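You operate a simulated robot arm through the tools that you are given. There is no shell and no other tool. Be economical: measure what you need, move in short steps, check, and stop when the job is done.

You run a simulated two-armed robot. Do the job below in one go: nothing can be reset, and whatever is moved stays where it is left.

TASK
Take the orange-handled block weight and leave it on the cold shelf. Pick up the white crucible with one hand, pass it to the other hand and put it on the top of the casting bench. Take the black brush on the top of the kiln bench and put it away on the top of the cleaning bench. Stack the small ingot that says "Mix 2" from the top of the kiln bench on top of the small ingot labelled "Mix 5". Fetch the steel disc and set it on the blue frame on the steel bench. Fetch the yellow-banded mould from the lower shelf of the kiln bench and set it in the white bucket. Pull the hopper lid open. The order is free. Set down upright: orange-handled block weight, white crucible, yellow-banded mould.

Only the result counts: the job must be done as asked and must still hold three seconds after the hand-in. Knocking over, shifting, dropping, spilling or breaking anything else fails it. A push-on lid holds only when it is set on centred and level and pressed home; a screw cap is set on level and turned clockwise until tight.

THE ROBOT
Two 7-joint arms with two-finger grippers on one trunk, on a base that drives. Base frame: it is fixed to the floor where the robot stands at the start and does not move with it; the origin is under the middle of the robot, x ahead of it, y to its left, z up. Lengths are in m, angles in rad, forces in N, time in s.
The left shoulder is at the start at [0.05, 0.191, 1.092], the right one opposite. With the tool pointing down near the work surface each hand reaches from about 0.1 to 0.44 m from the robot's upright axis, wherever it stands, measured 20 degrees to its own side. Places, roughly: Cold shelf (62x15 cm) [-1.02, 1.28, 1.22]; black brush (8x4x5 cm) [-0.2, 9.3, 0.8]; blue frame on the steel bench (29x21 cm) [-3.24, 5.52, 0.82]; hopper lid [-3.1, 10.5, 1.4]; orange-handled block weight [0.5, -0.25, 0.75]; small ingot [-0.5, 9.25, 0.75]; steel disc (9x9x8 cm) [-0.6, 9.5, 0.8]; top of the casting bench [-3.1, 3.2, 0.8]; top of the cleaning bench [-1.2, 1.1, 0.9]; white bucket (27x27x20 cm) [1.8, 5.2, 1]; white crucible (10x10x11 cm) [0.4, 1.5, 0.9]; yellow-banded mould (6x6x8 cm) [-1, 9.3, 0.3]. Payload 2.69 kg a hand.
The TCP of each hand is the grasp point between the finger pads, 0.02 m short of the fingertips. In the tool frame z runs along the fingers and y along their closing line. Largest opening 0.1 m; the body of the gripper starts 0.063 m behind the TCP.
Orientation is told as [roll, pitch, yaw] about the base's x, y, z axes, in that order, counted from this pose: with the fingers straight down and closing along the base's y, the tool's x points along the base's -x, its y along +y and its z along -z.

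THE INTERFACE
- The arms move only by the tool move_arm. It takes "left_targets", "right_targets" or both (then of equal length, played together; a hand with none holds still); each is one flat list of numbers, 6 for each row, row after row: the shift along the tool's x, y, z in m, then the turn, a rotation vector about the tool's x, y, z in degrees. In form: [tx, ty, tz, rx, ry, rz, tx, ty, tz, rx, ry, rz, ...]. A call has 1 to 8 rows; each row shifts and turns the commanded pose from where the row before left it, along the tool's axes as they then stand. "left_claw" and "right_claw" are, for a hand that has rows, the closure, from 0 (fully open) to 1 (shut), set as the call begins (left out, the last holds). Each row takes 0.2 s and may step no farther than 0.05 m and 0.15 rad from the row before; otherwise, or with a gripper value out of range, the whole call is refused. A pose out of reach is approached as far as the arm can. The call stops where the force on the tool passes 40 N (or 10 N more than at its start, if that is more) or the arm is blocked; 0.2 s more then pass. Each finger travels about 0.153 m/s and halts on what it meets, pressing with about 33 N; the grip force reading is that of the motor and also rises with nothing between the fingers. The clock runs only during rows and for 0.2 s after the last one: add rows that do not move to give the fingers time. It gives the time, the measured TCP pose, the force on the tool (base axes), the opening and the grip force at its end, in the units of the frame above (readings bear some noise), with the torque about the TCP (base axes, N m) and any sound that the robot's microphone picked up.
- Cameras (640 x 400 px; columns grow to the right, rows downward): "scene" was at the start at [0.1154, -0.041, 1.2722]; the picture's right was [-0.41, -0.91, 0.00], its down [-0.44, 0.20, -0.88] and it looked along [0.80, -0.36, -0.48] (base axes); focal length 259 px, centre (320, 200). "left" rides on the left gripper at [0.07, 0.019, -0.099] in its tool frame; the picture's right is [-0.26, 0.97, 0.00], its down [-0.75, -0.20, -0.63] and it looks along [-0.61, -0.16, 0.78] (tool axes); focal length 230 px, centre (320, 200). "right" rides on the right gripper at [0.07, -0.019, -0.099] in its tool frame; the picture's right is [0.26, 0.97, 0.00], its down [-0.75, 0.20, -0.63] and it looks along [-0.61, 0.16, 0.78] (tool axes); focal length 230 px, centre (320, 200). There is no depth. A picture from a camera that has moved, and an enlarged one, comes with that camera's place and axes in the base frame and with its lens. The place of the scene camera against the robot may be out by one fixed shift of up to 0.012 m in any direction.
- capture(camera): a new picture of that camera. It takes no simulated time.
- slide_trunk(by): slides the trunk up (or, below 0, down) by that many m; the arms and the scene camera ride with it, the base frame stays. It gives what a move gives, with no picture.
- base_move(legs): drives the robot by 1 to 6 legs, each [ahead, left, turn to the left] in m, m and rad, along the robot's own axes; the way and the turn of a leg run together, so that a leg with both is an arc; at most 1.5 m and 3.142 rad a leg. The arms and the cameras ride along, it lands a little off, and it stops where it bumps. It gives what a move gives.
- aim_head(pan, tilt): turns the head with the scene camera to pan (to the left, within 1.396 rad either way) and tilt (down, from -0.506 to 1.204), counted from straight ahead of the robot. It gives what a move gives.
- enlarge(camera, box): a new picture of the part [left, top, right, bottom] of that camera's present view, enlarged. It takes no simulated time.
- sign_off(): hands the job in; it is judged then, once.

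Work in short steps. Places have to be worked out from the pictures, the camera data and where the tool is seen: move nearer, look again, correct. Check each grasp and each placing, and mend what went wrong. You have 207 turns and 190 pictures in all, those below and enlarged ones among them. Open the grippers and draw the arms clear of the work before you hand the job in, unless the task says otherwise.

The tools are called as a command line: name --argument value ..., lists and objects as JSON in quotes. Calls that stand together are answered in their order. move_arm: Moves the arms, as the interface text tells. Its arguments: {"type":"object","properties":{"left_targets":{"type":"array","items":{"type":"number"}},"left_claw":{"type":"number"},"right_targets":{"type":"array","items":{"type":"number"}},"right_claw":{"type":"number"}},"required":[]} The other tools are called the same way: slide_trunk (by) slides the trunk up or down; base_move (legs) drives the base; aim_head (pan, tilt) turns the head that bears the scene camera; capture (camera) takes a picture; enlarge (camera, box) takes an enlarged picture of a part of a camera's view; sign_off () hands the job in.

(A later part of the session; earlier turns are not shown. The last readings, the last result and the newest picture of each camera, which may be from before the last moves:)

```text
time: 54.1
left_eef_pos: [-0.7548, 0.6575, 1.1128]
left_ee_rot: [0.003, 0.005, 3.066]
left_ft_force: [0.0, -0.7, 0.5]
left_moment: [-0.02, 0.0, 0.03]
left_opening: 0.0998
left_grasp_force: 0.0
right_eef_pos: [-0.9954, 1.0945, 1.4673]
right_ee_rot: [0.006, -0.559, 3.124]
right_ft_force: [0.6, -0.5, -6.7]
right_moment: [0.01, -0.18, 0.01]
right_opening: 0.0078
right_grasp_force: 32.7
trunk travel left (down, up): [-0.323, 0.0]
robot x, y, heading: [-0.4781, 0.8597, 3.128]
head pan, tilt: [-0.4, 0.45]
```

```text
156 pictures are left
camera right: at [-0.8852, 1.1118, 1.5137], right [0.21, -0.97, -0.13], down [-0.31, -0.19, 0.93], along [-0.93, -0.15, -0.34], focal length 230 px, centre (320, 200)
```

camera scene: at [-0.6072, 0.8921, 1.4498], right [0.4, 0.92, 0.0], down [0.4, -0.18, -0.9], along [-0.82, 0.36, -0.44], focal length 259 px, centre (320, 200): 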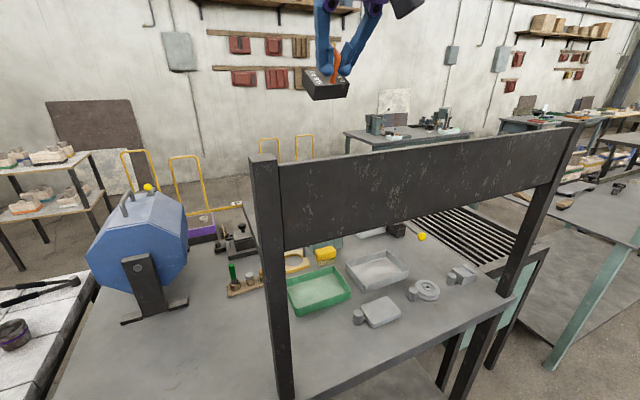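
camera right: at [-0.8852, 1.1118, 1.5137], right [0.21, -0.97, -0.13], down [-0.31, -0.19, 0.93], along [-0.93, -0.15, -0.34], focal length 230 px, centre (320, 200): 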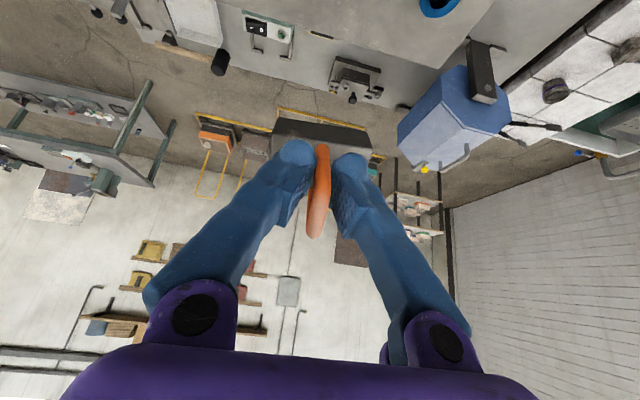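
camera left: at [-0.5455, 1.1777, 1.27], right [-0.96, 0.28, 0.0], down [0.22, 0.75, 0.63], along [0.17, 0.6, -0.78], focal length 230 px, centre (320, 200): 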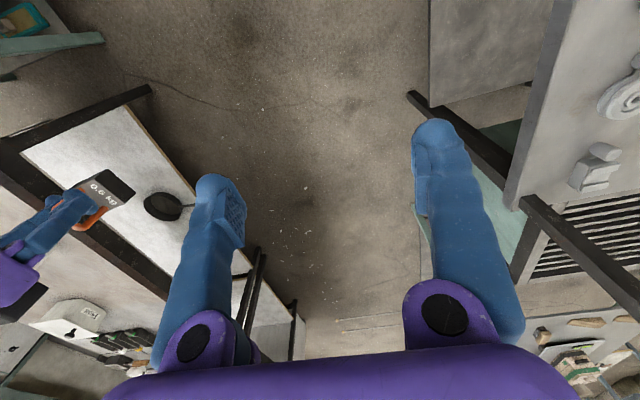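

Hand is at (-0.995,1.0945), over the gap. I move 3 cm forward, descend 9 cm in tilt, then untilt gradually with slight descent.

move_arm --right_targets '[-0.0254, 0, 0.0159, 0, 0, 0, 0.0159, 0, 0.0254, 0, 0, 0, 0.0159, 0, 0.0254, 0, 0, 0, 0.0159, 0, 0.0254, 0, 0, 0, 0.004, 0, 0.007, 0, 8, 0, 0.003, 0, 0.007, 0, 8, 0, 0, 0, 0, 0, 0, 0]'

capture --camera "scene"

capture --camera "right"

```text
time: 55.7
left_eef_pos: [-0.7537, 0.6582, 1.1136]
left_ee_rot: [0.002, 0.005, 3.066]
left_ft_force: [0.3, 0.0, 0.3]
left_moment: [-0.04, 0.02, 0.0]
left_opening: 0.1001
left_grasp_force: 0.0
right_eef_pos: [-1.0248, 1.0953, 1.362]
right_ee_rot: [0.005, -0.278, 3.127]
right_ft_force: [0.2, -0.9, -5.5]
right_moment: [0.02, -0.11, -0.04]
right_opening: 0.0078
right_grasp_force: 32.6
trunk travel left (down, up): [-0.323, 0.0]
robot x, y, heading: [-0.4762, 0.8566, 3.132]
head pan, tilt: [-0.4, 0.45]
```

```text
155 pictures are left
camera scene: at [-0.6059, 0.8917, 1.4499], right [0.4, 0.92, 0.0], down [0.4, -0.17, -0.9], along [-0.82, 0.36, -0.43], focal length 259 px, centre (320, 200)
```

scene: 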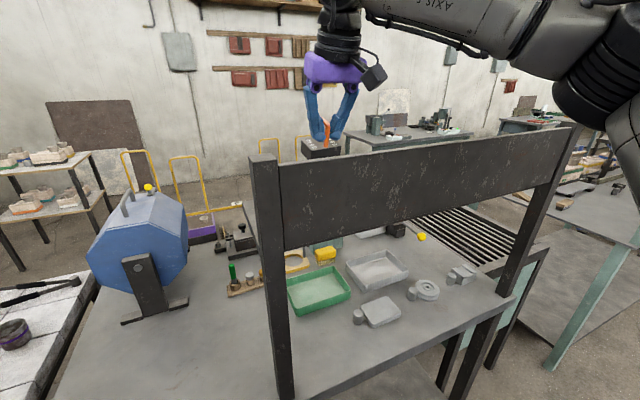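

```text
154 pictures are left
camera right: at [-0.9317, 1.1122, 1.4371], right [0.23, -0.97, -0.07], down [-0.55, -0.19, 0.81], along [-0.8, -0.15, -0.58], focal length 230 px, centre (320, 200)
```

right: 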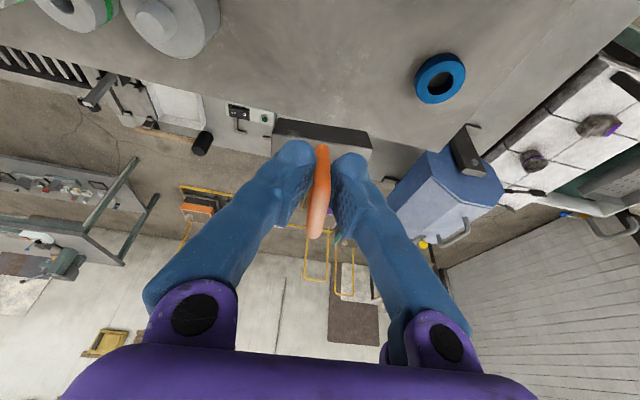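

Gap confirmed y 1.017–1.18. I level the block and lower toward expected contact at TCP z≈1.287.

move_arm --right_targets '[0.003, 0, 0.01, 0, 8, 0, 0.001, 0, 0.01, 0, 7.9, 0, 0, 0, 0.015, 0, 0, 0, 0, 0, 0.015, 0, 0, 0, 0, 0, 0, 0, 0, 0]'

capture --camera "right"

capture --camera "scene"

```text
time: 56.9
left_eef_pos: [-0.7538, 0.6582, 1.1142]
left_ee_rot: [0.003, 0.004, 3.067]
left_ft_force: [0.2, 0.6, 1.0]
left_moment: [0.01, -0.01, -0.01]
left_opening: 0.0999
left_grasp_force: 0.1
right_eef_pos: [-1.0117, 1.1258, 1.3076]
right_ee_rot: [0.005, -0.001, 3.128]
right_ft_force: [0.0, -0.6, -6.9]
right_moment: [0.01, -0.04, 0.0]
right_opening: 0.0076
right_grasp_force: 33.5
right hand out of reach, approached as far as the arm can: row 1, 2
trunk travel left (down, up): [-0.323, 0.0]
robot x, y, heading: [-0.476, 0.8591, 3.129]
head pan, tilt: [-0.4, 0.45]
```

```text
153 pictures are left
camera right: at [-0.9434, 1.1436, 1.4051], right [0.24, -0.97, 0.0], down [-0.75, -0.19, 0.63], along [-0.61, -0.16, -0.78], focal length 230 px, centre (320, 200)
```

right: 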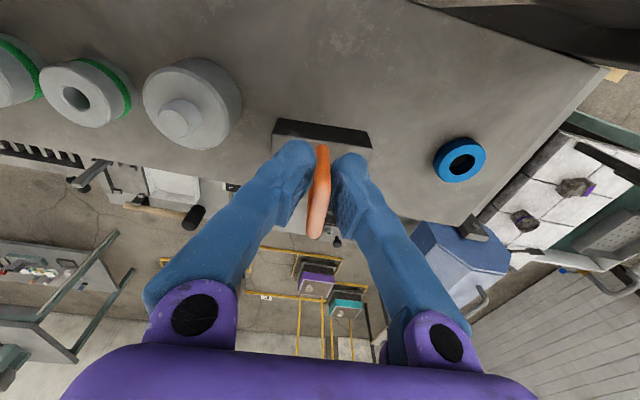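

```text
152 pictures are left
camera scene: at [-0.6073, 0.892, 1.4497], right [0.4, 0.92, 0.0], down [0.4, -0.18, -0.9], along [-0.82, 0.36, -0.44], focal length 259 px, centre (320, 200)
```

scene: 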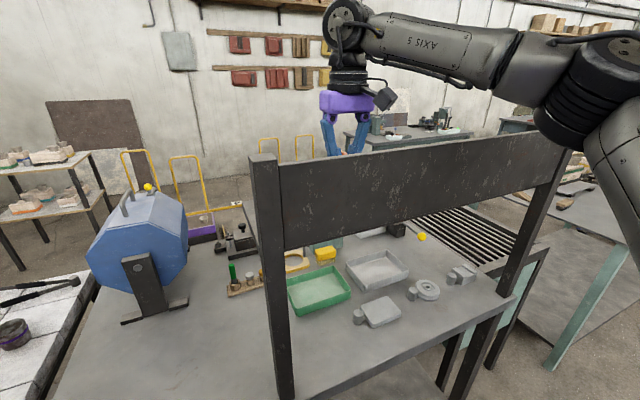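

The hand drifted to y=1.126; I shift it back 2 cm and lower gently.

move_arm --right_targets '[-0.003, 0.022, 0, 0, 0, 0, 0, 0, 0.006, 0, 0, 0, 0, 0, 0.006, 0, 0, 0, 0, 0, 0, 0, 0, 0]'

capture --camera "right"

```text
time: 57.9
left_eef_pos: [-0.7545, 0.6585, 1.1128]
left_ee_rot: [0.002, 0.005, 3.067]
left_ft_force: [-0.2, 0.4, -0.7]
left_moment: [0.01, -0.01, 0.03]
left_opening: 0.1001
left_grasp_force: 0.1
right_eef_pos: [-1.0162, 1.1032, 1.2957]
right_ee_rot: [0.004, -0.002, 3.128]
right_ft_force: [0.5, 0.0, -5.6]
right_moment: [0.01, -0.03, 0.0]
right_opening: 0.0079
right_grasp_force: 32.8
trunk travel left (down, up): [-0.323, 0.0]
robot x, y, heading: [-0.4745, 0.8601, 3.126]
head pan, tilt: [-0.4, 0.45]
```

```text
151 pictures are left
camera right: at [-0.9469, 1.1213, 1.3933], right [0.24, -0.97, 0.01], down [-0.75, -0.19, 0.63], along [-0.61, -0.16, -0.78], focal length 230 px, centre (320, 200)
```

right: 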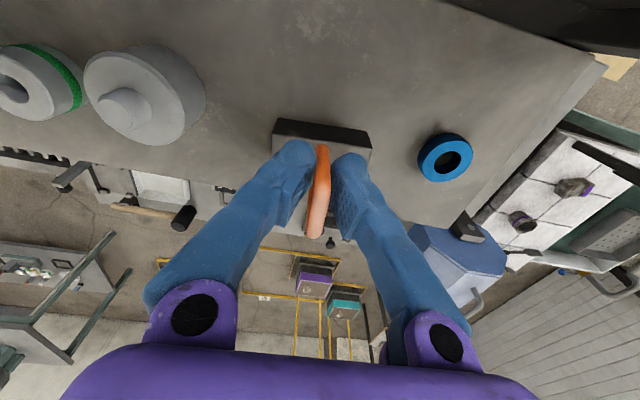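

Well placed between the items. Lower in small steps until contact.

move_arm --right_targets '[0, 0, 0.005, 0, 0, 0, 0, 0, 0.005, 0, 0, 0, 0, 0, 0.005, 0, 0, 0, 0, 0, 0, 0, 0, 0]'

```text
time: 58.9
left_eef_pos: [-0.7546, 0.658, 1.1135]
left_ee_rot: [0.003, 0.005, 3.067]
left_ft_force: [0.7, -0.4, 0.3]
left_moment: [-0.02, -0.01, 0.01]
left_opening: 0.1
left_grasp_force: 0.1
right_eef_pos: [-1.0144, 1.1033, 1.2808]
right_ee_rot: [0.005, -0.002, 3.128]
right_ft_force: [0.6, -0.7, -5.7]
right_moment: [0.01, -0.06, 0.02]
right_opening: 0.0079
right_grasp_force: 33.2
trunk travel left (down, up): [-0.323, 0.0]
robot x, y, heading: [-0.4765, 0.8581, 3.13]
head pan, tilt: [-0.4, 0.45]
```

No contact yet at 1.281. Continue lowering.

move_arm --right_targets '[0, 0, 0.005, 0, 0, 0, 0, 0, 0.005, 0, 0, 0, 0, 0, 0.005, 0, 0, 0, 0, 0, 0, 0, 0, 0]'

capture --camera "right"

```text
time: 59.9
left_eef_pos: [-0.7523, 0.658, 1.1124]
left_ee_rot: [0.001, 0.002, 3.066]
left_ft_force: [-0.3, -0.5, 0.0]
left_moment: [0.03, 0.0, 0.01]
left_opening: 0.1001
left_grasp_force: 0.1
right_eef_pos: [-1.0115, 1.1033, 1.2717]
right_ee_rot: [0.006, -0.008, 3.129]
right_ft_force: [-2.0, 7.8, 34.1]
right_moment: [0.11, -0.05, 0.02]
right_opening: 0.0076
right_grasp_force: 32.9
trunk travel left (down, up): [-0.323, 0.0]
robot x, y, heading: [-0.4752, 0.86, 3.126]
head pan, tilt: [-0.4, 0.45]
```

```text
150 pictures are left
camera right: at [-0.9435, 1.1209, 1.3674], right [0.24, -0.97, 0.0], down [-0.75, -0.19, 0.64], along [-0.62, -0.16, -0.77], focal length 230 px, centre (320, 200)
```

right: 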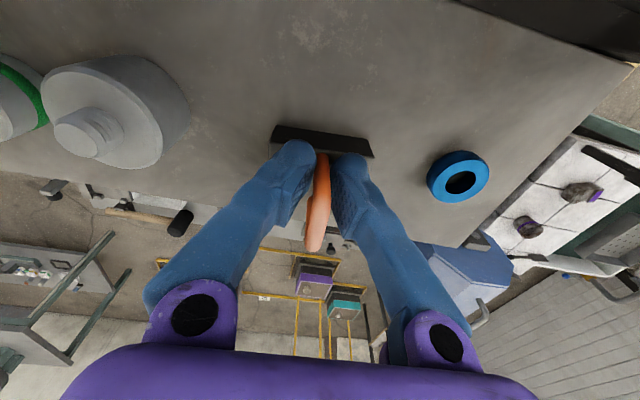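

Contact (34 N up) at 1.272: it stands on the shelf. I ease 3 mm, open partly, and rise.

move_arm --right_targets '[0, 0, -0.003, 0, 0, 0, 0, 0, 0, 0, 0, 0]'

move_arm --right_targets '[0, 0, 0, 0, 0, 0, 0, 0, 0, 0, 0, 0, 0, 0, 0, 0, 0, 0]' --right_claw 0.6

capture --camera "right"

```text
time: 60.5
left_eef_pos: [-0.753, 0.6585, 1.1142]
left_ee_rot: [0.001, 0.0, 3.066]
left_ft_force: [0.8, 0.8, 0.2]
left_moment: [0.03, 0.03, 0.0]
left_opening: 0.1
left_grasp_force: 0.1
right_eef_pos: [-1.012, 1.1027, 1.2698]
right_ee_rot: [0.005, -0.003, 3.127]
right_ft_force: [2.0, 5.7, 20.2]
right_moment: [0.08, 0.5, 0.02]
right_opening: 0.0078
right_grasp_force: 33.4
trunk travel left (down, up): [-0.323, 0.0]
robot x, y, heading: [-0.4778, 0.8591, 3.13]
head pan, tilt: [-0.4, 0.45]
```

```text
time: 61.3
left_eef_pos: [-0.754, 0.6577, 1.1136]
left_ee_rot: [0.001, 0.003, 3.067]
left_ft_force: [0.6, -0.4, -0.6]
left_moment: [0.0, -0.01, 0.03]
left_opening: 0.1
left_grasp_force: 0.1
right_eef_pos: [-1.0142, 1.1024, 1.2689]
right_ee_rot: [0.005, -0.001, 3.127]
right_ft_force: [0.5, 0.1, 0.4]
right_moment: [0.01, -0.03, -0.03]
right_opening: 0.0399
right_grasp_force: 0.0
trunk travel left (down, up): [-0.323, 0.0]
robot x, y, heading: [-0.4744, 0.8584, 3.126]
head pan, tilt: [-0.4, 0.45]
```

```text
149 pictures are left
camera right: at [-0.9466, 1.1204, 1.3666], right [0.24, -0.97, 0.0], down [-0.75, -0.19, 0.63], along [-0.61, -0.16, -0.78], focal length 230 px, centre (320, 200)
```

right: 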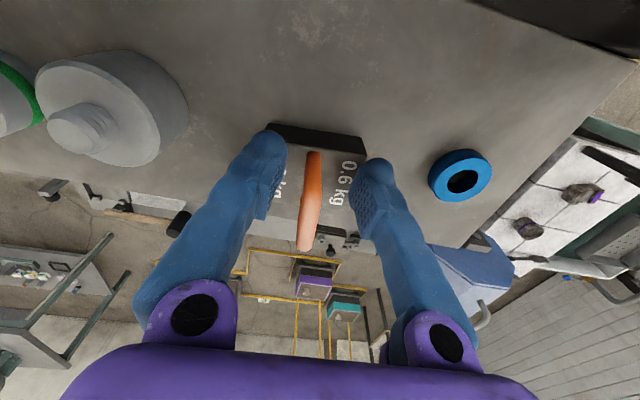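

Released and standing. I rise, tilt, rise over the panel, then back away.

move_arm --right_targets '[0, 0, -0.03, 0, 0, 0, 0, 0, -0.03, 0, 0, 0, 0, 0, 0, 0, -8, 0, 0, 0, -0.01, 0, -8, 0, 0, 0, -0.01, 0, -8, 0, 0, 0, -0.01, 0, -8, 0, -0.0159, 0, -0.0254, 0, 0, 0, -0.0159, 0, -0.0254, 0, 0, 0]'

move_arm --right_targets '[-0.0159, 0, -0.0254, 0, 0, 0, -0.0159, 0, -0.0254, 0, 0, 0, 0, 0, 0, 0, 0, 0]'

capture --camera "right"

```text
time: 63.1
left_eef_pos: [-0.7532, 0.6584, 1.1132]
left_ee_rot: [0.003, 0.003, 3.065]
left_ft_force: [0.2, 0.5, 0.5]
left_moment: [0.03, -0.01, 0.01]
left_opening: 0.0999
left_grasp_force: 0.1
right_eef_pos: [-0.9981, 1.1091, 1.416]
right_ee_rot: [0.005, -0.56, 3.122]
right_ft_force: [-0.6, 0.1, 0.8]
right_moment: [-0.02, 0.02, 0.0]
right_opening: 0.0403
right_grasp_force: 0.0
right hand out of reach, approached as far as the arm can: row 2
trunk travel left (down, up): [-0.323, 0.0]
robot x, y, heading: [-0.4762, 0.8575, 3.125]
head pan, tilt: [-0.4, 0.45]
```

```text
time: 63.9
left_eef_pos: [-0.7558, 0.659, 1.115]
left_ee_rot: [0.002, 0.004, 3.065]
left_ft_force: [0.3, 1.3, -0.7]
left_moment: [0.01, -0.01, 0.01]
left_opening: 0.1
left_grasp_force: 0.0
right_eef_pos: [-0.9985, 1.1108, 1.4746]
right_ee_rot: [0.004, -0.56, 3.124]
right_ft_force: [-0.7, -0.1, 0.4]
right_moment: [0.03, 0.05, 0.0]
right_opening: 0.04
right_grasp_force: 0.1
trunk travel left (down, up): [-0.323, 0.0]
robot x, y, heading: [-0.4765, 0.8578, 3.125]
head pan, tilt: [-0.4, 0.45]
```

```text
148 pictures are left
camera right: at [-0.8884, 1.1277, 1.5205], right [0.2, -0.97, -0.13], down [-0.3, -0.19, 0.93], along [-0.93, -0.15, -0.33], focal length 230 px, centre (320, 200)
```

right: 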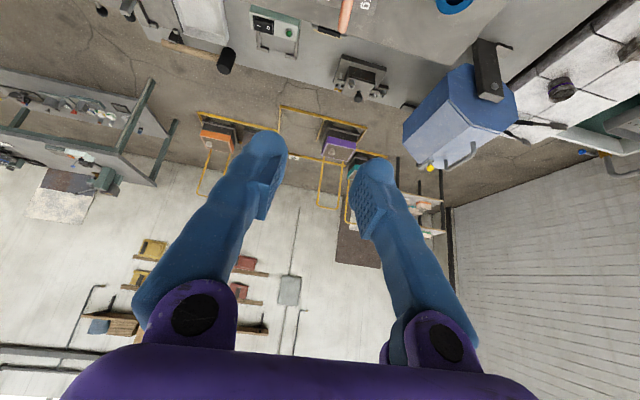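

Weight stands on the shelf. I back off from the rack, then bring the right arm down to travel pose.

base_move --legs '[[-0.22, 0, 0]]'

move_arm --right_targets '[0.02, 0, 0.03, 0, 8, 0, 0.02, 0, 0.03, 0, 8, 0, 0.02, 0, 0.03, 0, 8, 0, 0.02, 0, 0.03, 0, 8, 0, 0.03, 0, 0.03, 0, 0, 0, 0.03, 0.02, 0.03, 0, 0, 0, 0.03, 0.02, 0.03, 0, 0, 0, 0.03, 0.02, 0.03, 0, 0, 0]' --right_claw 0

enlarge --camera "scene" --box '[200, 80, 520, 280]'

```text
time: 65.6
left_eef_pos: [-0.5355, 0.6551, 1.1127]
left_ee_rot: [0.0, 0.003, 3.066]
left_ft_force: [-0.2, 0.4, -0.6]
left_moment: [0.01, 0.0, 0.02]
left_opening: 0.1001
left_grasp_force: 0.1
right_eef_pos: [-0.7789, 1.1082, 1.4739]
right_ee_rot: [0.005, -0.561, 3.123]
right_ft_force: [-0.5, -0.1, 0.3]
right_moment: [0.02, 0.04, 0.02]
right_opening: 0.0402
right_grasp_force: 0.0
trunk travel left (down, up): [-0.323, 0.0]
robot x, y, heading: [-0.257, 0.8551, 3.12]
head pan, tilt: [-0.4, 0.45]
```

```text
time: 67.4
left_eef_pos: [-0.5353, 0.6546, 1.1131]
left_ee_rot: [0.003, 0.003, 3.064]
left_ft_force: [-0.5, 0.3, 0.5]
left_moment: [-0.01, 0.02, -0.01]
left_opening: 0.1003
left_grasp_force: 0.1
right_eef_pos: [-0.626, 1.0451, 1.2149]
right_ee_rot: [0.006, -0.001, 3.126]
right_ft_force: [0.6, 0.6, 0.5]
right_moment: [-0.04, -0.02, 0.0]
right_opening: 0.1002
right_grasp_force: 0.0
trunk travel left (down, up): [-0.323, 0.0]
robot x, y, heading: [-0.2568, 0.856, 3.127]
head pan, tilt: [-0.4, 0.45]
```

```text
2.00 times, centred on (360, 180) of scene
camera zoom: at [-0.3876, 0.8881, 1.4498], right [0.4, 0.91, 0.0], down [0.4, -0.18, -0.9], along [-0.82, 0.36, -0.43], focal length 518 px, centre (240, 240)
```

zoom: 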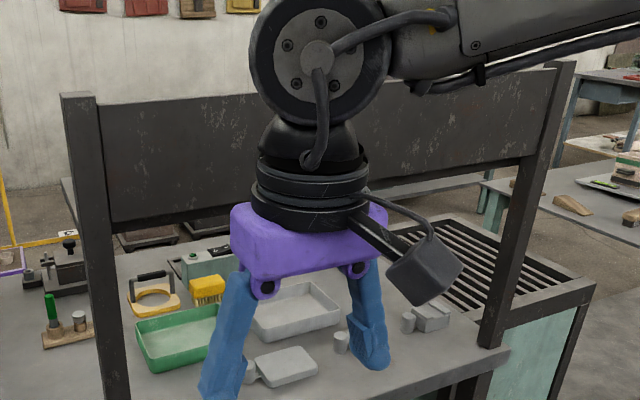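

Next the crucible on the bench opposite. I strafe back to open floor, turn around to heading 0, then strafe alongside that bench.

base_move --legs '[[0, 0.8, 0], [0, 0, -1.56], [0, 0, -1.56]]'

aim_head --pan 0.9 --tilt 0.5

capture --camera "scene"

```text
time: 82.4
left_eef_pos: [0.0054, 0.2602, 1.1139]
left_ee_rot: [0.002, 0.003, -0.061]
left_ft_force: [0.5, 0.0, 0.9]
left_moment: [-0.03, -0.01, 0.02]
left_opening: 0.1
left_grasp_force: 0.1
right_eef_pos: [0.1043, -0.1269, 1.2149]
right_ee_rot: [0.005, -0.002, 0.001]
right_ft_force: [0.7, 0.2, -0.3]
right_moment: [-0.02, 0.01, -0.02]
right_opening: 0.0999
right_grasp_force: 0.0
trunk travel left (down, up): [-0.323, 0.0]
robot x, y, heading: [-0.2696, 0.057, 0.001]
head pan, tilt: [-0.4, 0.45]
```

```text
time: 83.8
left_eef_pos: [0.0055, 0.2609, 1.114]
left_ee_rot: [0.002, 0.004, -0.059]
left_ft_force: [0.1, 0.6, -0.1]
left_moment: [0.01, -0.03, -0.02]
left_opening: 0.1
left_grasp_force: 0.1
right_eef_pos: [0.1055, -0.1277, 1.2167]
right_ee_rot: [0.005, -0.003, -0.001]
right_ft_force: [0.4, 0.6, 0.0]
right_moment: [0.01, -0.01, 0.02]
right_opening: 0.1003
right_grasp_force: 0.1
trunk travel left (down, up): [-0.323, 0.0]
robot x, y, heading: [-0.274, 0.06, -0.001]
head pan, tilt: [0.901, 0.499]
```

```text
146 pictures are left
camera scene: at [-0.1804, 0.1255, 1.4453], right [0.78, -0.62, 0.0], down [-0.3, -0.38, -0.88], along [0.55, 0.69, -0.48], focal length 259 px, centre (320, 200)
```

scene: 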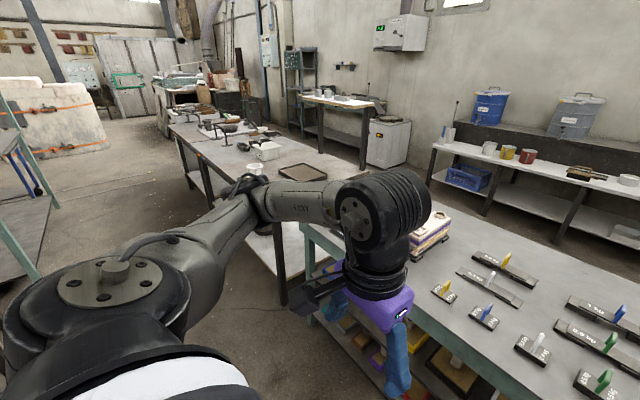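

I strafe left along the benches to about y≈1.3 and look at the crucible.

base_move --legs '[[-0.02, 1.2, 0]]'

aim_head --pan 0.2 --tilt 0.7

capture --camera "scene"

```text
time: 94.5
left_eef_pos: [-0.0279, 1.4531, 1.1136]
left_ee_rot: [0.0, 0.004, -0.046]
left_ft_force: [-0.1, -0.5, 0.5]
left_moment: [0.02, 0.01, 0.0]
left_opening: 0.0999
left_grasp_force: 0.0
right_eef_pos: [0.0766, 1.0671, 1.2146]
right_ee_rot: [0.005, -0.002, 0.016]
right_ft_force: [0.0, 0.4, 0.2]
right_moment: [0.01, 0.01, -0.02]
right_opening: 0.1002
right_grasp_force: 0.0
trunk travel left (down, up): [-0.323, 0.0]
robot x, y, heading: [-0.3, 1.2478, 0.013]
head pan, tilt: [0.901, 0.499]
```

```text
time: 95.6
left_eef_pos: [-0.0277, 1.4547, 1.1137]
left_ee_rot: [0.001, 0.002, -0.044]
left_ft_force: [0.0, -0.3, 0.3]
left_moment: [-0.01, -0.04, 0.0]
left_opening: 0.0998
left_grasp_force: 0.1
right_eef_pos: [0.0767, 1.0673, 1.2159]
right_ee_rot: [0.005, -0.001, 0.017]
right_ft_force: [0.3, 1.2, 0.0]
right_moment: [0.02, -0.01, 0.01]
right_opening: 0.1001
right_grasp_force: 0.0
trunk travel left (down, up): [-0.323, 0.0]
robot x, y, heading: [-0.2981, 1.2436, 0.013]
head pan, tilt: [0.201, 0.7]
```

```text
145 pictures are left
camera scene: at [-0.1842, 1.2617, 1.4276], right [0.22, -0.98, 0.0], down [-0.63, -0.14, -0.77], along [0.75, 0.17, -0.64], focal length 259 px, centre (320, 200)
```

scene: 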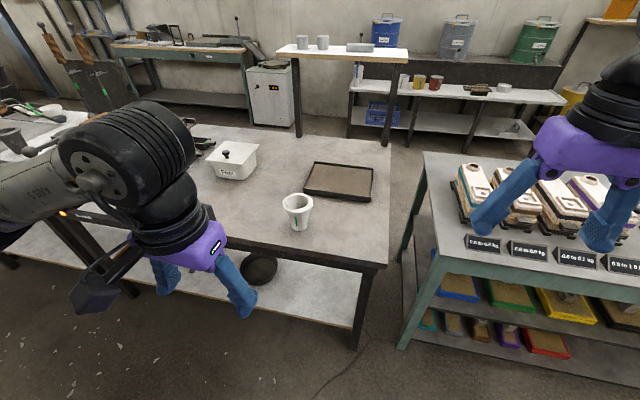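

The crucible stands near (0.36,1.45); bench front edge x≈0.26. Enlarge for its shape.

enlarge --camera "scene" --box '[257, 180, 337, 230]'

base_move --legs '[[0.19, 0.2, 0]]'

capture --camera "scene"

capture --camera "right"

```text
8.00 times, centred on (297, 205) of scene
camera zoom: at [-0.1842, 1.2617, 1.4276], right [0.22, -0.98, 0.0], down [-0.63, -0.14, -0.77], along [0.75, 0.17, -0.64], focal length 2073 px, centre (504, 160)
```

zoom: 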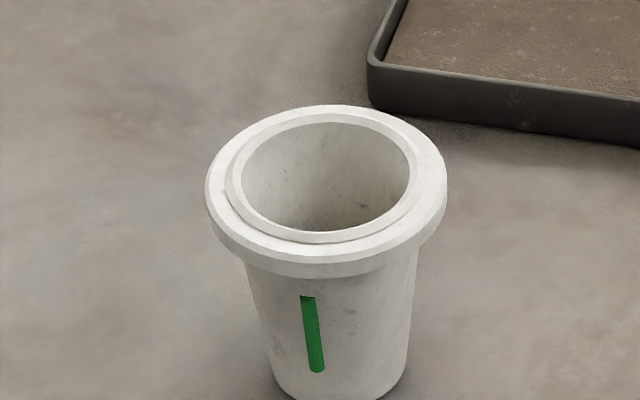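

```text
time: 98.0
left_eef_pos: [0.1615, 1.6565, 1.1137]
left_ee_rot: [0.002, 0.004, -0.044]
left_ft_force: [0.2, -0.7, -0.1]
left_moment: [0.03, 0.0, -0.01]
left_opening: 0.0998
left_grasp_force: 0.0
right_eef_pos: [0.2639, 1.2698, 1.2155]
right_ee_rot: [0.004, -0.001, 0.014]
right_ft_force: [0.3, -0.6, -0.3]
right_moment: [0.03, -0.03, 0.02]
right_opening: 0.0997
right_grasp_force: 0.1
trunk travel left (down, up): [-0.323, 0.0]
robot x, y, heading: [-0.1096, 1.4533, 0.014]
head pan, tilt: [0.201, 0.7]
```

```text
143 pictures are left
camera scene: at [0.0043, 1.4653, 1.4276], right [0.21, -0.98, 0.0], down [-0.63, -0.14, -0.76], along [0.75, 0.16, -0.64], focal length 259 px, centre (320, 200)
```

scene: 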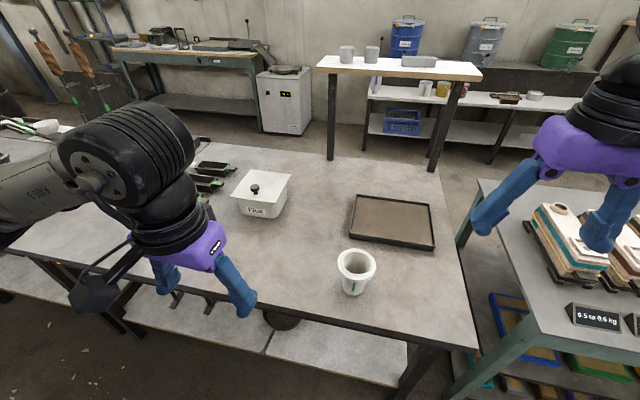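

```text
142 pictures are left
camera right: at [0.1931, 1.2503, 1.3134], right [-0.27, 0.96, 0.0], down [0.75, 0.21, 0.63], along [0.61, 0.18, -0.78], focal length 230 px, centre (320, 200)
```

right: 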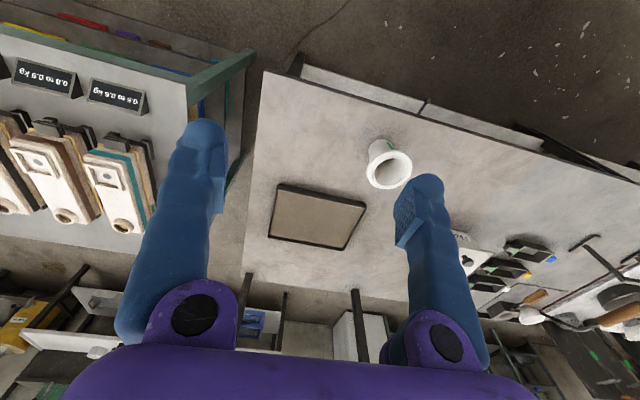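

The crucible has a flange (≈10 cm) so I will pinch its rim from above: rim centre ≈(0.397,1.4565), rim top z≈0.91, bench z≈0.80. I move the base closer/left, then look with the right camera above it.

base_move --legs '[[0.035, 0.09, -0.014]]'

move_arm --right_targets '[-0.025, 0.01, 0, 0, 0, 0, -0.025, 0.01, 0, 0, 0, 0, -0.025, 0.01, 0, 0, 0, 0, -0.025, 0.01, 0, 0, 0, 0, 0, 0, 0, 0, 0, 0]' --left_targets '[0, 0, -0.05, 0, 0, 0, 0, 0, -0.05, 0, 0, 0, 0, 0, -0.05, 0, 0, 0, 0, 0, -0.05, 0, 0, 0, 0, 0, 0, 0, 0, 0]'

aim_head --pan -0.2 --tilt 0.8

capture --camera "right"

capture --camera "scene"

```text
time: 99.4
left_eef_pos: [0.198, 1.7439, 1.1127]
left_ee_rot: [0.002, 0.004, -0.059]
left_ft_force: [0.3, -0.5, -0.2]
left_moment: [-0.03, -0.01, 0.0]
left_opening: 0.0998
left_grasp_force: 0.2
right_eef_pos: [0.2962, 1.3553, 1.2151]
right_ee_rot: [0.004, -0.001, 0.0]
right_ft_force: [-0.5, -0.2, -0.2]
right_moment: [-0.01, 0.0, 0.0]
right_opening: 0.0999
right_grasp_force: 0.1
trunk travel left (down, up): [-0.323, 0.0]
robot x, y, heading: [-0.0773, 1.5392, -0.0]
head pan, tilt: [0.201, 0.7]
```

```text
time: 100.6
left_eef_pos: [0.199, 1.7452, 1.3127]
left_ee_rot: [0.002, 0.004, -0.059]
left_ft_force: [-0.3, 0.7, -0.6]
left_moment: [-0.02, 0.02, 0.02]
left_opening: 0.1
left_grasp_force: 0.0
right_eef_pos: [0.3888, 1.3927, 1.2172]
right_ee_rot: [0.005, -0.001, 0.0]
right_ft_force: [0.2, -0.1, -0.5]
right_moment: [-0.04, 0.03, 0.03]
right_opening: 0.1002
right_grasp_force: 0.1
right hand out of reach, approached as far as the arm can: row 4
trunk travel left (down, up): [-0.323, 0.0]
robot x, y, heading: [-0.0768, 1.539, 0.002]
head pan, tilt: [0.201, 0.7]
```

```text
time: 101.5
left_eef_pos: [0.1994, 1.7441, 1.3129]
left_ee_rot: [0.001, 0.003, -0.06]
left_ft_force: [-0.8, 0.5, -0.2]
left_moment: [0.02, 0.05, 0.01]
left_opening: 0.0999
left_grasp_force: 0.1
right_eef_pos: [0.3867, 1.3916, 1.2164]
right_ee_rot: [0.005, -0.001, 0.003]
right_ft_force: [-0.1, -0.5, -0.3]
right_moment: [-0.02, -0.02, -0.02]
right_opening: 0.1002
right_grasp_force: 0.0
trunk travel left (down, up): [-0.323, 0.0]
robot x, y, heading: [-0.0747, 1.5378, -0.001]
head pan, tilt: [-0.201, 0.799]
```

```text
141 pictures are left
camera right: at [0.3158, 1.373, 1.3136], right [-0.26, 0.97, 0.0], down [0.75, 0.2, 0.63], along [0.61, 0.17, -0.77], focal length 230 px, centre (320, 200)
```

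right: 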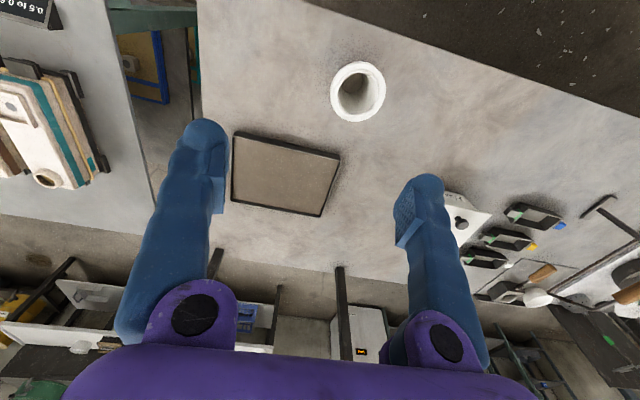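

```text
140 pictures are left
camera scene: at [0.0344, 1.5209, 1.4194], right [-0.2, -0.98, 0.0], down [-0.7, 0.14, -0.7], along [0.68, -0.14, -0.72], focal length 259 px, centre (320, 200)
```

scene: 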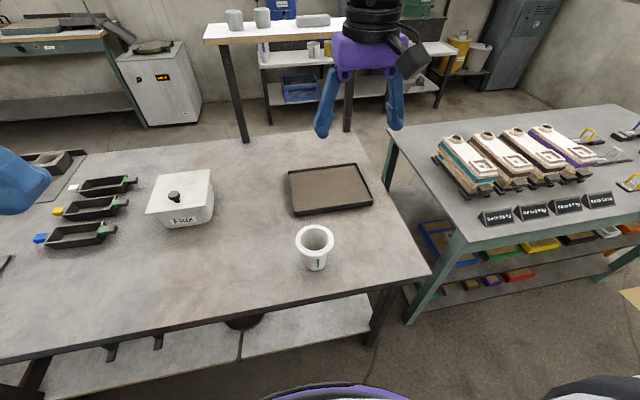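

Both cameras put the rim centre at (0.396,1.4615,0.91). I aim the pinch at its right side (y≈1.419): shift, lower 5 cm by the arm, then lower the trunk.

move_arm --right_targets '[0, 0, 0.03, 0, 0, 0, -0.005, 0.014, 0.02, 0, 0, 0, -0.005, 0.014, 0.01, 0, 0, 0, 0, 0, 0, 0, 0, 0]'

slide_trunk --by -0.19

capture --camera "right"

capture --camera "scene"

```text
time: 102.5
left_eef_pos: [0.1985, 1.7441, 1.3124]
left_ee_rot: [0.002, 0.006, -0.06]
left_ft_force: [-0.6, 0.2, 0.0]
left_moment: [0.0, 0.02, 0.05]
left_opening: 0.1
left_grasp_force: 0.1
right_eef_pos: [0.3872, 1.4006, 1.1557]
right_ee_rot: [0.007, 0.0, 0.001]
right_ft_force: [1.1, 0.0, -0.1]
right_moment: [0.03, -0.01, 0.01]
right_opening: 0.1001
right_grasp_force: 0.1
right hand out of reach, approached as far as the arm can: row 2, 3
trunk travel left (down, up): [-0.323, 0.0]
robot x, y, heading: [-0.0798, 1.5454, 0.002]
head pan, tilt: [-0.201, 0.799]
```

```text
time: 104.6
left_eef_pos: [0.1982, 1.7453, 1.1227]
left_ee_rot: [0.0, 0.003, -0.059]
left_ft_force: [0.0, -0.7, -0.7]
left_moment: [-0.03, 0.0, 0.01]
left_opening: 0.0999
left_grasp_force: 0.1
right_eef_pos: [0.3873, 1.4007, 0.9667]
right_ee_rot: [0.007, -0.004, 0.001]
right_ft_force: [0.1, -0.5, 0.0]
right_moment: [-0.04, -0.01, 0.01]
right_opening: 0.0997
right_grasp_force: 0.1
trunk travel left (down, up): [-0.133, 0.19]
robot x, y, heading: [-0.0785, 1.5386, 0.002]
head pan, tilt: [-0.201, 0.799]
```

```text
139 pictures are left
camera right: at [0.3148, 1.3809, 1.0643], right [-0.26, 0.97, 0.01], down [0.75, 0.2, 0.63], along [0.61, 0.17, -0.77], focal length 230 px, centre (320, 200)
```

right: 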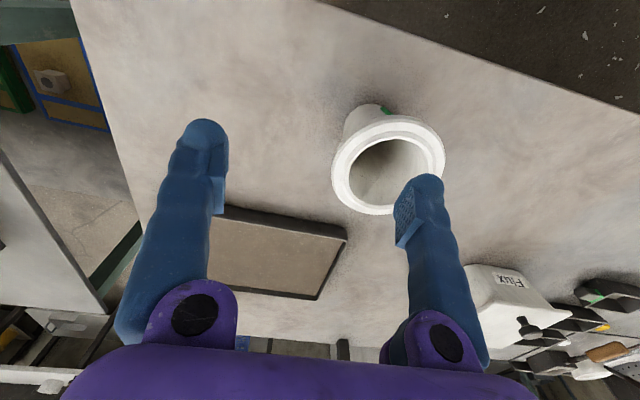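

```text
138 pictures are left
camera scene: at [0.0344, 1.5208, 1.2294], right [-0.2, -0.98, 0.0], down [-0.7, 0.14, -0.7], along [0.68, -0.14, -0.72], focal length 259 px, centre (320, 200)
```

scene: 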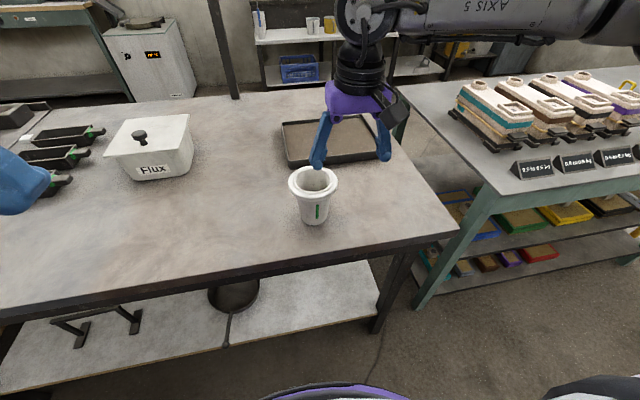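

Refined rim centre (0.3915,1.459), top z≈0.905. Partly close, lower 3 cm, and shift 1.6 cm left and 4 mm ahead.

move_arm --right_targets '[0, 0, 0.015, 0, 0, 0, 0, 0.008, 0.01, 0, 0, 0, -0.004, 0.008, 0, 0, 0, 0, 0, 0, 0, 0, 0, 0]' --right_claw 0.4

capture --camera "right"

enlarge --camera "scene" --box '[240, 110, 400, 210]'

```text
time: 105.6
left_eef_pos: [0.199, 1.7444, 1.1224]
left_ee_rot: [0.001, 0.003, -0.059]
left_ft_force: [-0.2, 0.9, -0.2]
left_moment: [0.01, -0.02, 0.03]
left_opening: 0.1002
left_grasp_force: 0.1
right_eef_pos: [0.3826, 1.4011, 0.9423]
right_ee_rot: [0.01, -0.006, 0.001]
right_ft_force: [0.3, 0.5, 0.6]
right_moment: [0.01, 0.01, 0.01]
right_opening: 0.06
right_grasp_force: 0.1
right hand out of reach, approached as far as the arm can: row 2, 3
trunk travel left (down, up): [-0.133, 0.19]
robot x, y, heading: [-0.0739, 1.5425, -0.001]
head pan, tilt: [-0.201, 0.799]
```

```text
137 pictures are left
camera right: at [0.3105, 1.3813, 1.0398], right [-0.26, 0.97, 0.01], down [0.75, 0.2, 0.63], along [0.61, 0.17, -0.77], focal length 230 px, centre (320, 200)
```

right: 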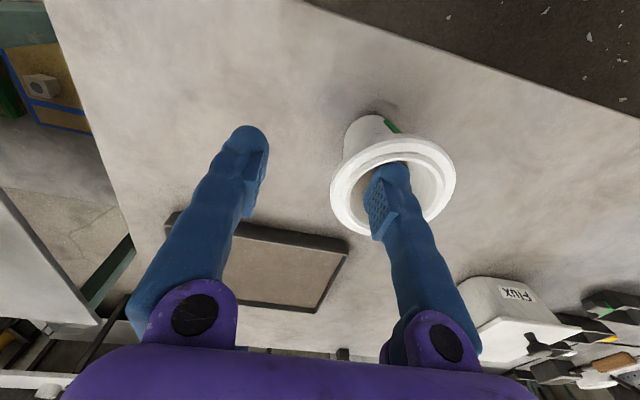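

```text
4.00 times, centred on (320, 160) of scene
camera zoom: at [0.0345, 1.5208, 1.2293], right [-0.2, -0.98, 0.0], down [-0.7, 0.14, -0.7], along [0.68, -0.14, -0.72], focal length 1036 px, centre (320, 360)
```

zoom: 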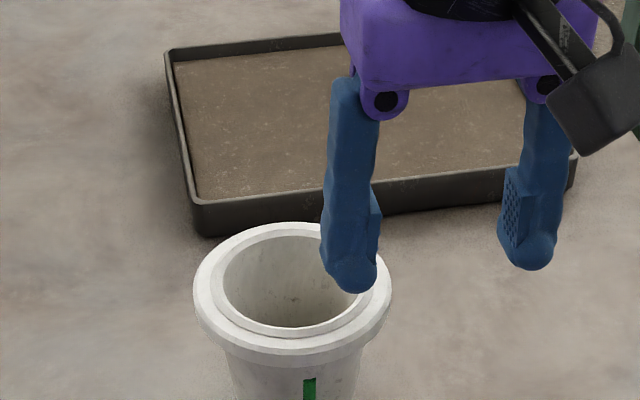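

The inner finger is not deep enough and the arm is at its limit; earlier the arm reached farther toward its own side. I raise the hand, strafe the base 0.10 m left and bring the hand back over the rim.

move_arm --right_targets '[0, 0, -0.04, 0, 0, 0, 0, 0, -0.03, 0, 0, 0, 0, 0, 0, 0, 0, 0]'

base_move --legs '[[0, 0.1, 0]]'

slide_trunk --by -0.06

move_arm --right_targets '[0, -0.04, 0, 0, 0, 0, -0.003, -0.04, 0, 0, 0, 0, 0, 0, 0, 0, 0, 0]'

```text
time: 106.4
left_eef_pos: [0.1982, 1.7452, 1.1229]
left_ee_rot: [0.001, 0.003, -0.059]
left_ft_force: [-0.7, 0.3, -0.1]
left_moment: [0.02, -0.01, 0.0]
left_opening: 0.0998
left_grasp_force: 0.1
right_eef_pos: [0.3823, 1.4011, 1.0133]
right_ee_rot: [0.007, -0.001, 0.002]
right_ft_force: [-0.2, 0.3, -0.4]
right_moment: [0.0, -0.01, 0.01]
right_opening: 0.0599
right_grasp_force: 0.1
trunk travel left (down, up): [-0.133, 0.19]
robot x, y, heading: [-0.0779, 1.5379, -0.005]
head pan, tilt: [-0.201, 0.799]
```

```text
time: 107.9
left_eef_pos: [0.198, 1.8451, 1.1225]
left_ee_rot: [0.003, 0.003, -0.06]
left_ft_force: [-0.5, 0.5, -0.1]
left_moment: [-0.02, 0.0, -0.01]
left_opening: 0.1002
left_grasp_force: 0.1
right_eef_pos: [0.3818, 1.5016, 1.013]
right_ee_rot: [0.009, -0.003, 0.003]
right_ft_force: [0.4, -0.2, -0.3]
right_moment: [-0.01, -0.02, -0.01]
right_opening: 0.0601
right_grasp_force: 0.1
trunk travel left (down, up): [-0.133, 0.19]
robot x, y, heading: [-0.0745, 1.6371, 0.003]
head pan, tilt: [-0.201, 0.799]
```

```text
time: 108.9
left_eef_pos: [0.1989, 1.8448, 1.0619]
left_ee_rot: [0.002, 0.003, -0.059]
left_ft_force: [0.2, 0.9, 0.5]
left_moment: [0.01, -0.01, -0.01]
left_opening: 0.1001
left_grasp_force: 0.0
right_eef_pos: [0.3821, 1.5024, 0.9545]
right_ee_rot: [0.008, -0.003, 0.001]
right_ft_force: [-0.6, 0.2, 0.5]
right_moment: [-0.01, 0.02, -0.02]
right_opening: 0.0599
right_grasp_force: 0.1
trunk travel left (down, up): [-0.073, 0.25]
robot x, y, heading: [-0.0766, 1.6399, -0.001]
head pan, tilt: [-0.201, 0.799]
```

```text
time: 109.7
left_eef_pos: [0.1989, 1.844, 1.0622]
left_ee_rot: [0.002, 0.003, -0.06]
left_ft_force: [-0.3, 0.8, 0.7]
left_moment: [0.0, 0.02, -0.01]
left_opening: 0.0999
left_grasp_force: 0.0
right_eef_pos: [0.3855, 1.4218, 0.953]
right_ee_rot: [0.006, -0.001, 0.001]
right_ft_force: [-0.4, -0.4, -1.0]
right_moment: [-0.02, -0.01, -0.04]
right_opening: 0.0602
right_grasp_force: 0.0
trunk travel left (down, up): [-0.073, 0.25]
robot x, y, heading: [-0.0756, 1.6423, -0.0]
head pan, tilt: [-0.201, 0.799]
```

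Reached without limits. I nudge to (0.391,1.418) and verify.

move_arm --right_targets '[-0.006, -0.004, 0.01, 0, 0, 0, 0, 0, 0, 0, 0, 0]'

capture --camera "right"

enlarge --camera "scene" --box '[300, 110, 460, 210]'

```text
time: 110.3
left_eef_pos: [0.1992, 1.8437, 1.0633]
left_ee_rot: [0.002, 0.003, -0.06]
left_ft_force: [0.5, 0.1, -0.4]
left_moment: [0.01, 0.01, 0.04]
left_opening: 0.0998
left_grasp_force: 0.0
right_eef_pos: [0.3917, 1.4172, 0.9422]
right_ee_rot: [0.008, -0.004, 0.001]
right_ft_force: [-0.2, -1.6, 0.2]
right_moment: [-0.02, -0.01, 0.02]
right_opening: 0.0601
right_grasp_force: 0.0
trunk travel left (down, up): [-0.073, 0.25]
robot x, y, heading: [-0.0784, 1.6385, 0.0]
head pan, tilt: [-0.201, 0.799]
```

```text
135 pictures are left
camera right: at [0.32, 1.398, 1.0395], right [-0.26, 0.97, 0.01], down [0.75, 0.2, 0.63], along [0.61, 0.17, -0.77], focal length 230 px, centre (320, 200)
```

right: 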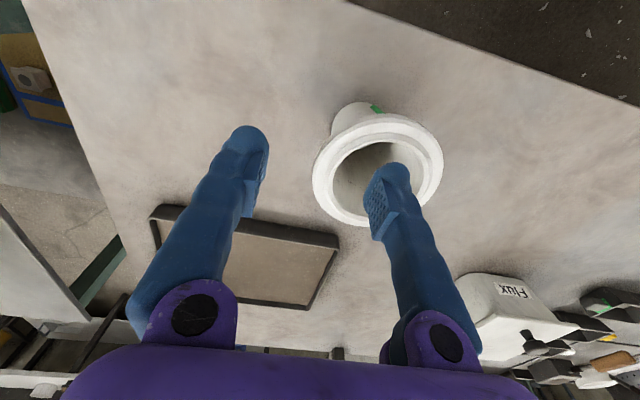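

```text
4.00 times, centred on (380, 160) of scene
camera zoom: at [0.0343, 1.6207, 1.1693], right [-0.2, -0.98, 0.0], down [-0.7, 0.14, -0.7], along [0.68, -0.14, -0.72], focal length 1036 px, centre (80, 360)
```

zoom: 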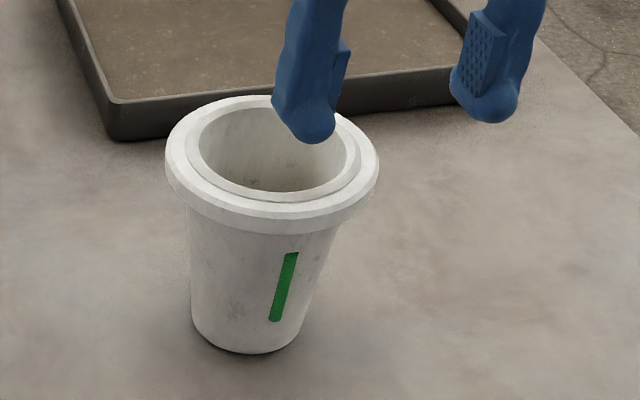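

Fingers straddle the rim wall as planned (inner finger at cavity centre). I lower with the trunk 4.5 cm, then close.

slide_trunk --by -0.045

move_arm --right_targets '[0, 0, 0, 0, 0, 0, 0, 0, 0, 0, 0, 0, 0, 0, 0, 0, 0, 0, 0, 0, 0, 0, 0, 0]' --right_claw 1

enlarge --camera "scene" --box '[300, 80, 460, 180]'

capture --camera "right"

```text
time: 111.2
left_eef_pos: [0.1977, 1.8462, 1.0165]
left_ee_rot: [0.001, 0.003, -0.06]
left_ft_force: [-0.5, 0.1, 0.3]
left_moment: [-0.02, -0.06, -0.01]
left_opening: 0.1001
left_grasp_force: 0.0
right_eef_pos: [0.3918, 1.4178, 0.8961]
right_ee_rot: [0.006, -0.003, 0.002]
right_ft_force: [0.4, -1.3, 0.4]
right_moment: [0.0, -0.01, -0.02]
right_opening: 0.0599
right_grasp_force: 0.0
trunk travel left (down, up): [-0.028, 0.295]
robot x, y, heading: [-0.0793, 1.6426, 0.003]
head pan, tilt: [-0.201, 0.799]
```

```text
time: 112.2
left_eef_pos: [0.1979, 1.8456, 1.0164]
left_ee_rot: [0.003, 0.004, -0.061]
left_ft_force: [0.9, 0.2, -0.8]
left_moment: [0.0, 0.0, 0.01]
left_opening: 0.0998
left_grasp_force: 0.1
right_eef_pos: [0.3902, 1.4182, 0.8983]
right_ee_rot: [0.008, -0.005, 0.002]
right_ft_force: [-0.9, 1.8, 1.9]
right_moment: [0.31, 0.16, 0.0]
right_opening: 0.0138
right_grasp_force: 32.7
trunk travel left (down, up): [-0.028, 0.295]
robot x, y, heading: [-0.0763, 1.6425, -0.001]
head pan, tilt: [-0.201, 0.799]
```

```text
4.00 times, centred on (380, 130) of scene
camera zoom: at [0.0342, 1.6209, 1.1244], right [-0.2, -0.98, 0.0], down [-0.7, 0.14, -0.7], along [0.68, -0.14, -0.72], focal length 1036 px, centre (80, 480)
```

zoom: 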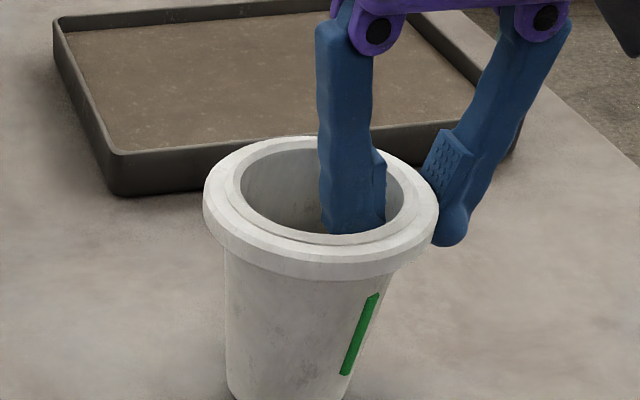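

```text
132 pictures are left
camera right: at [0.3198, 1.3982, 0.9948], right [-0.26, 0.97, 0.01], down [0.75, 0.2, 0.63], along [0.61, 0.17, -0.77], focal length 230 px, centre (320, 200)
```

right: 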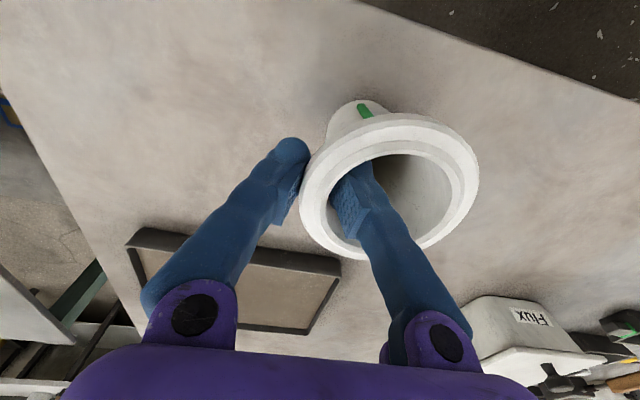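

Rim gripped (opening 13.8 mm, 33 N). Lift slowly via trunk and check.

slide_trunk --by 0.2

capture --camera "scene"

```text
time: 114.4
left_eef_pos: [0.1976, 1.8442, 1.2177]
left_ee_rot: [0.002, 0.007, -0.056]
left_ft_force: [-0.2, -0.5, -0.3]
left_moment: [0.0, 0.01, -0.03]
left_opening: 0.0999
left_grasp_force: 0.0
right_eef_pos: [0.3913, 1.4169, 1.0974]
right_ee_rot: [0.006, -0.001, 0.001]
right_ft_force: [-0.2, 0.4, -2.9]
right_moment: [-0.11, 0.0, 0.01]
right_opening: 0.0108
right_grasp_force: 33.3
trunk travel left (down, up): [-0.228, 0.095]
robot x, y, heading: [-0.0772, 1.6413, -0.005]
head pan, tilt: [-0.201, 0.799]
```

```text
131 pictures are left
camera scene: at [0.0347, 1.6206, 1.3242], right [-0.2, -0.98, 0.0], down [-0.7, 0.14, -0.7], along [0.68, -0.14, -0.72], focal length 259 px, centre (320, 200)
```

scene: 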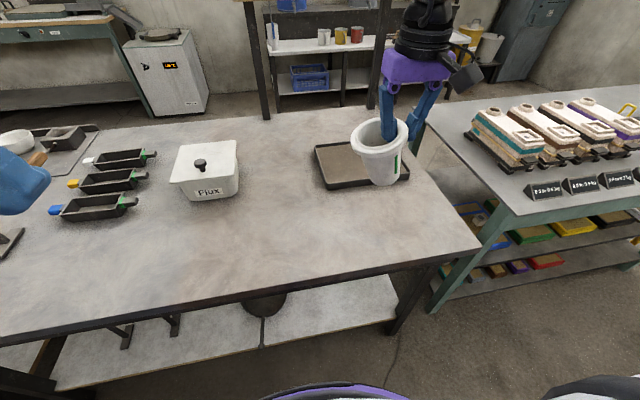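

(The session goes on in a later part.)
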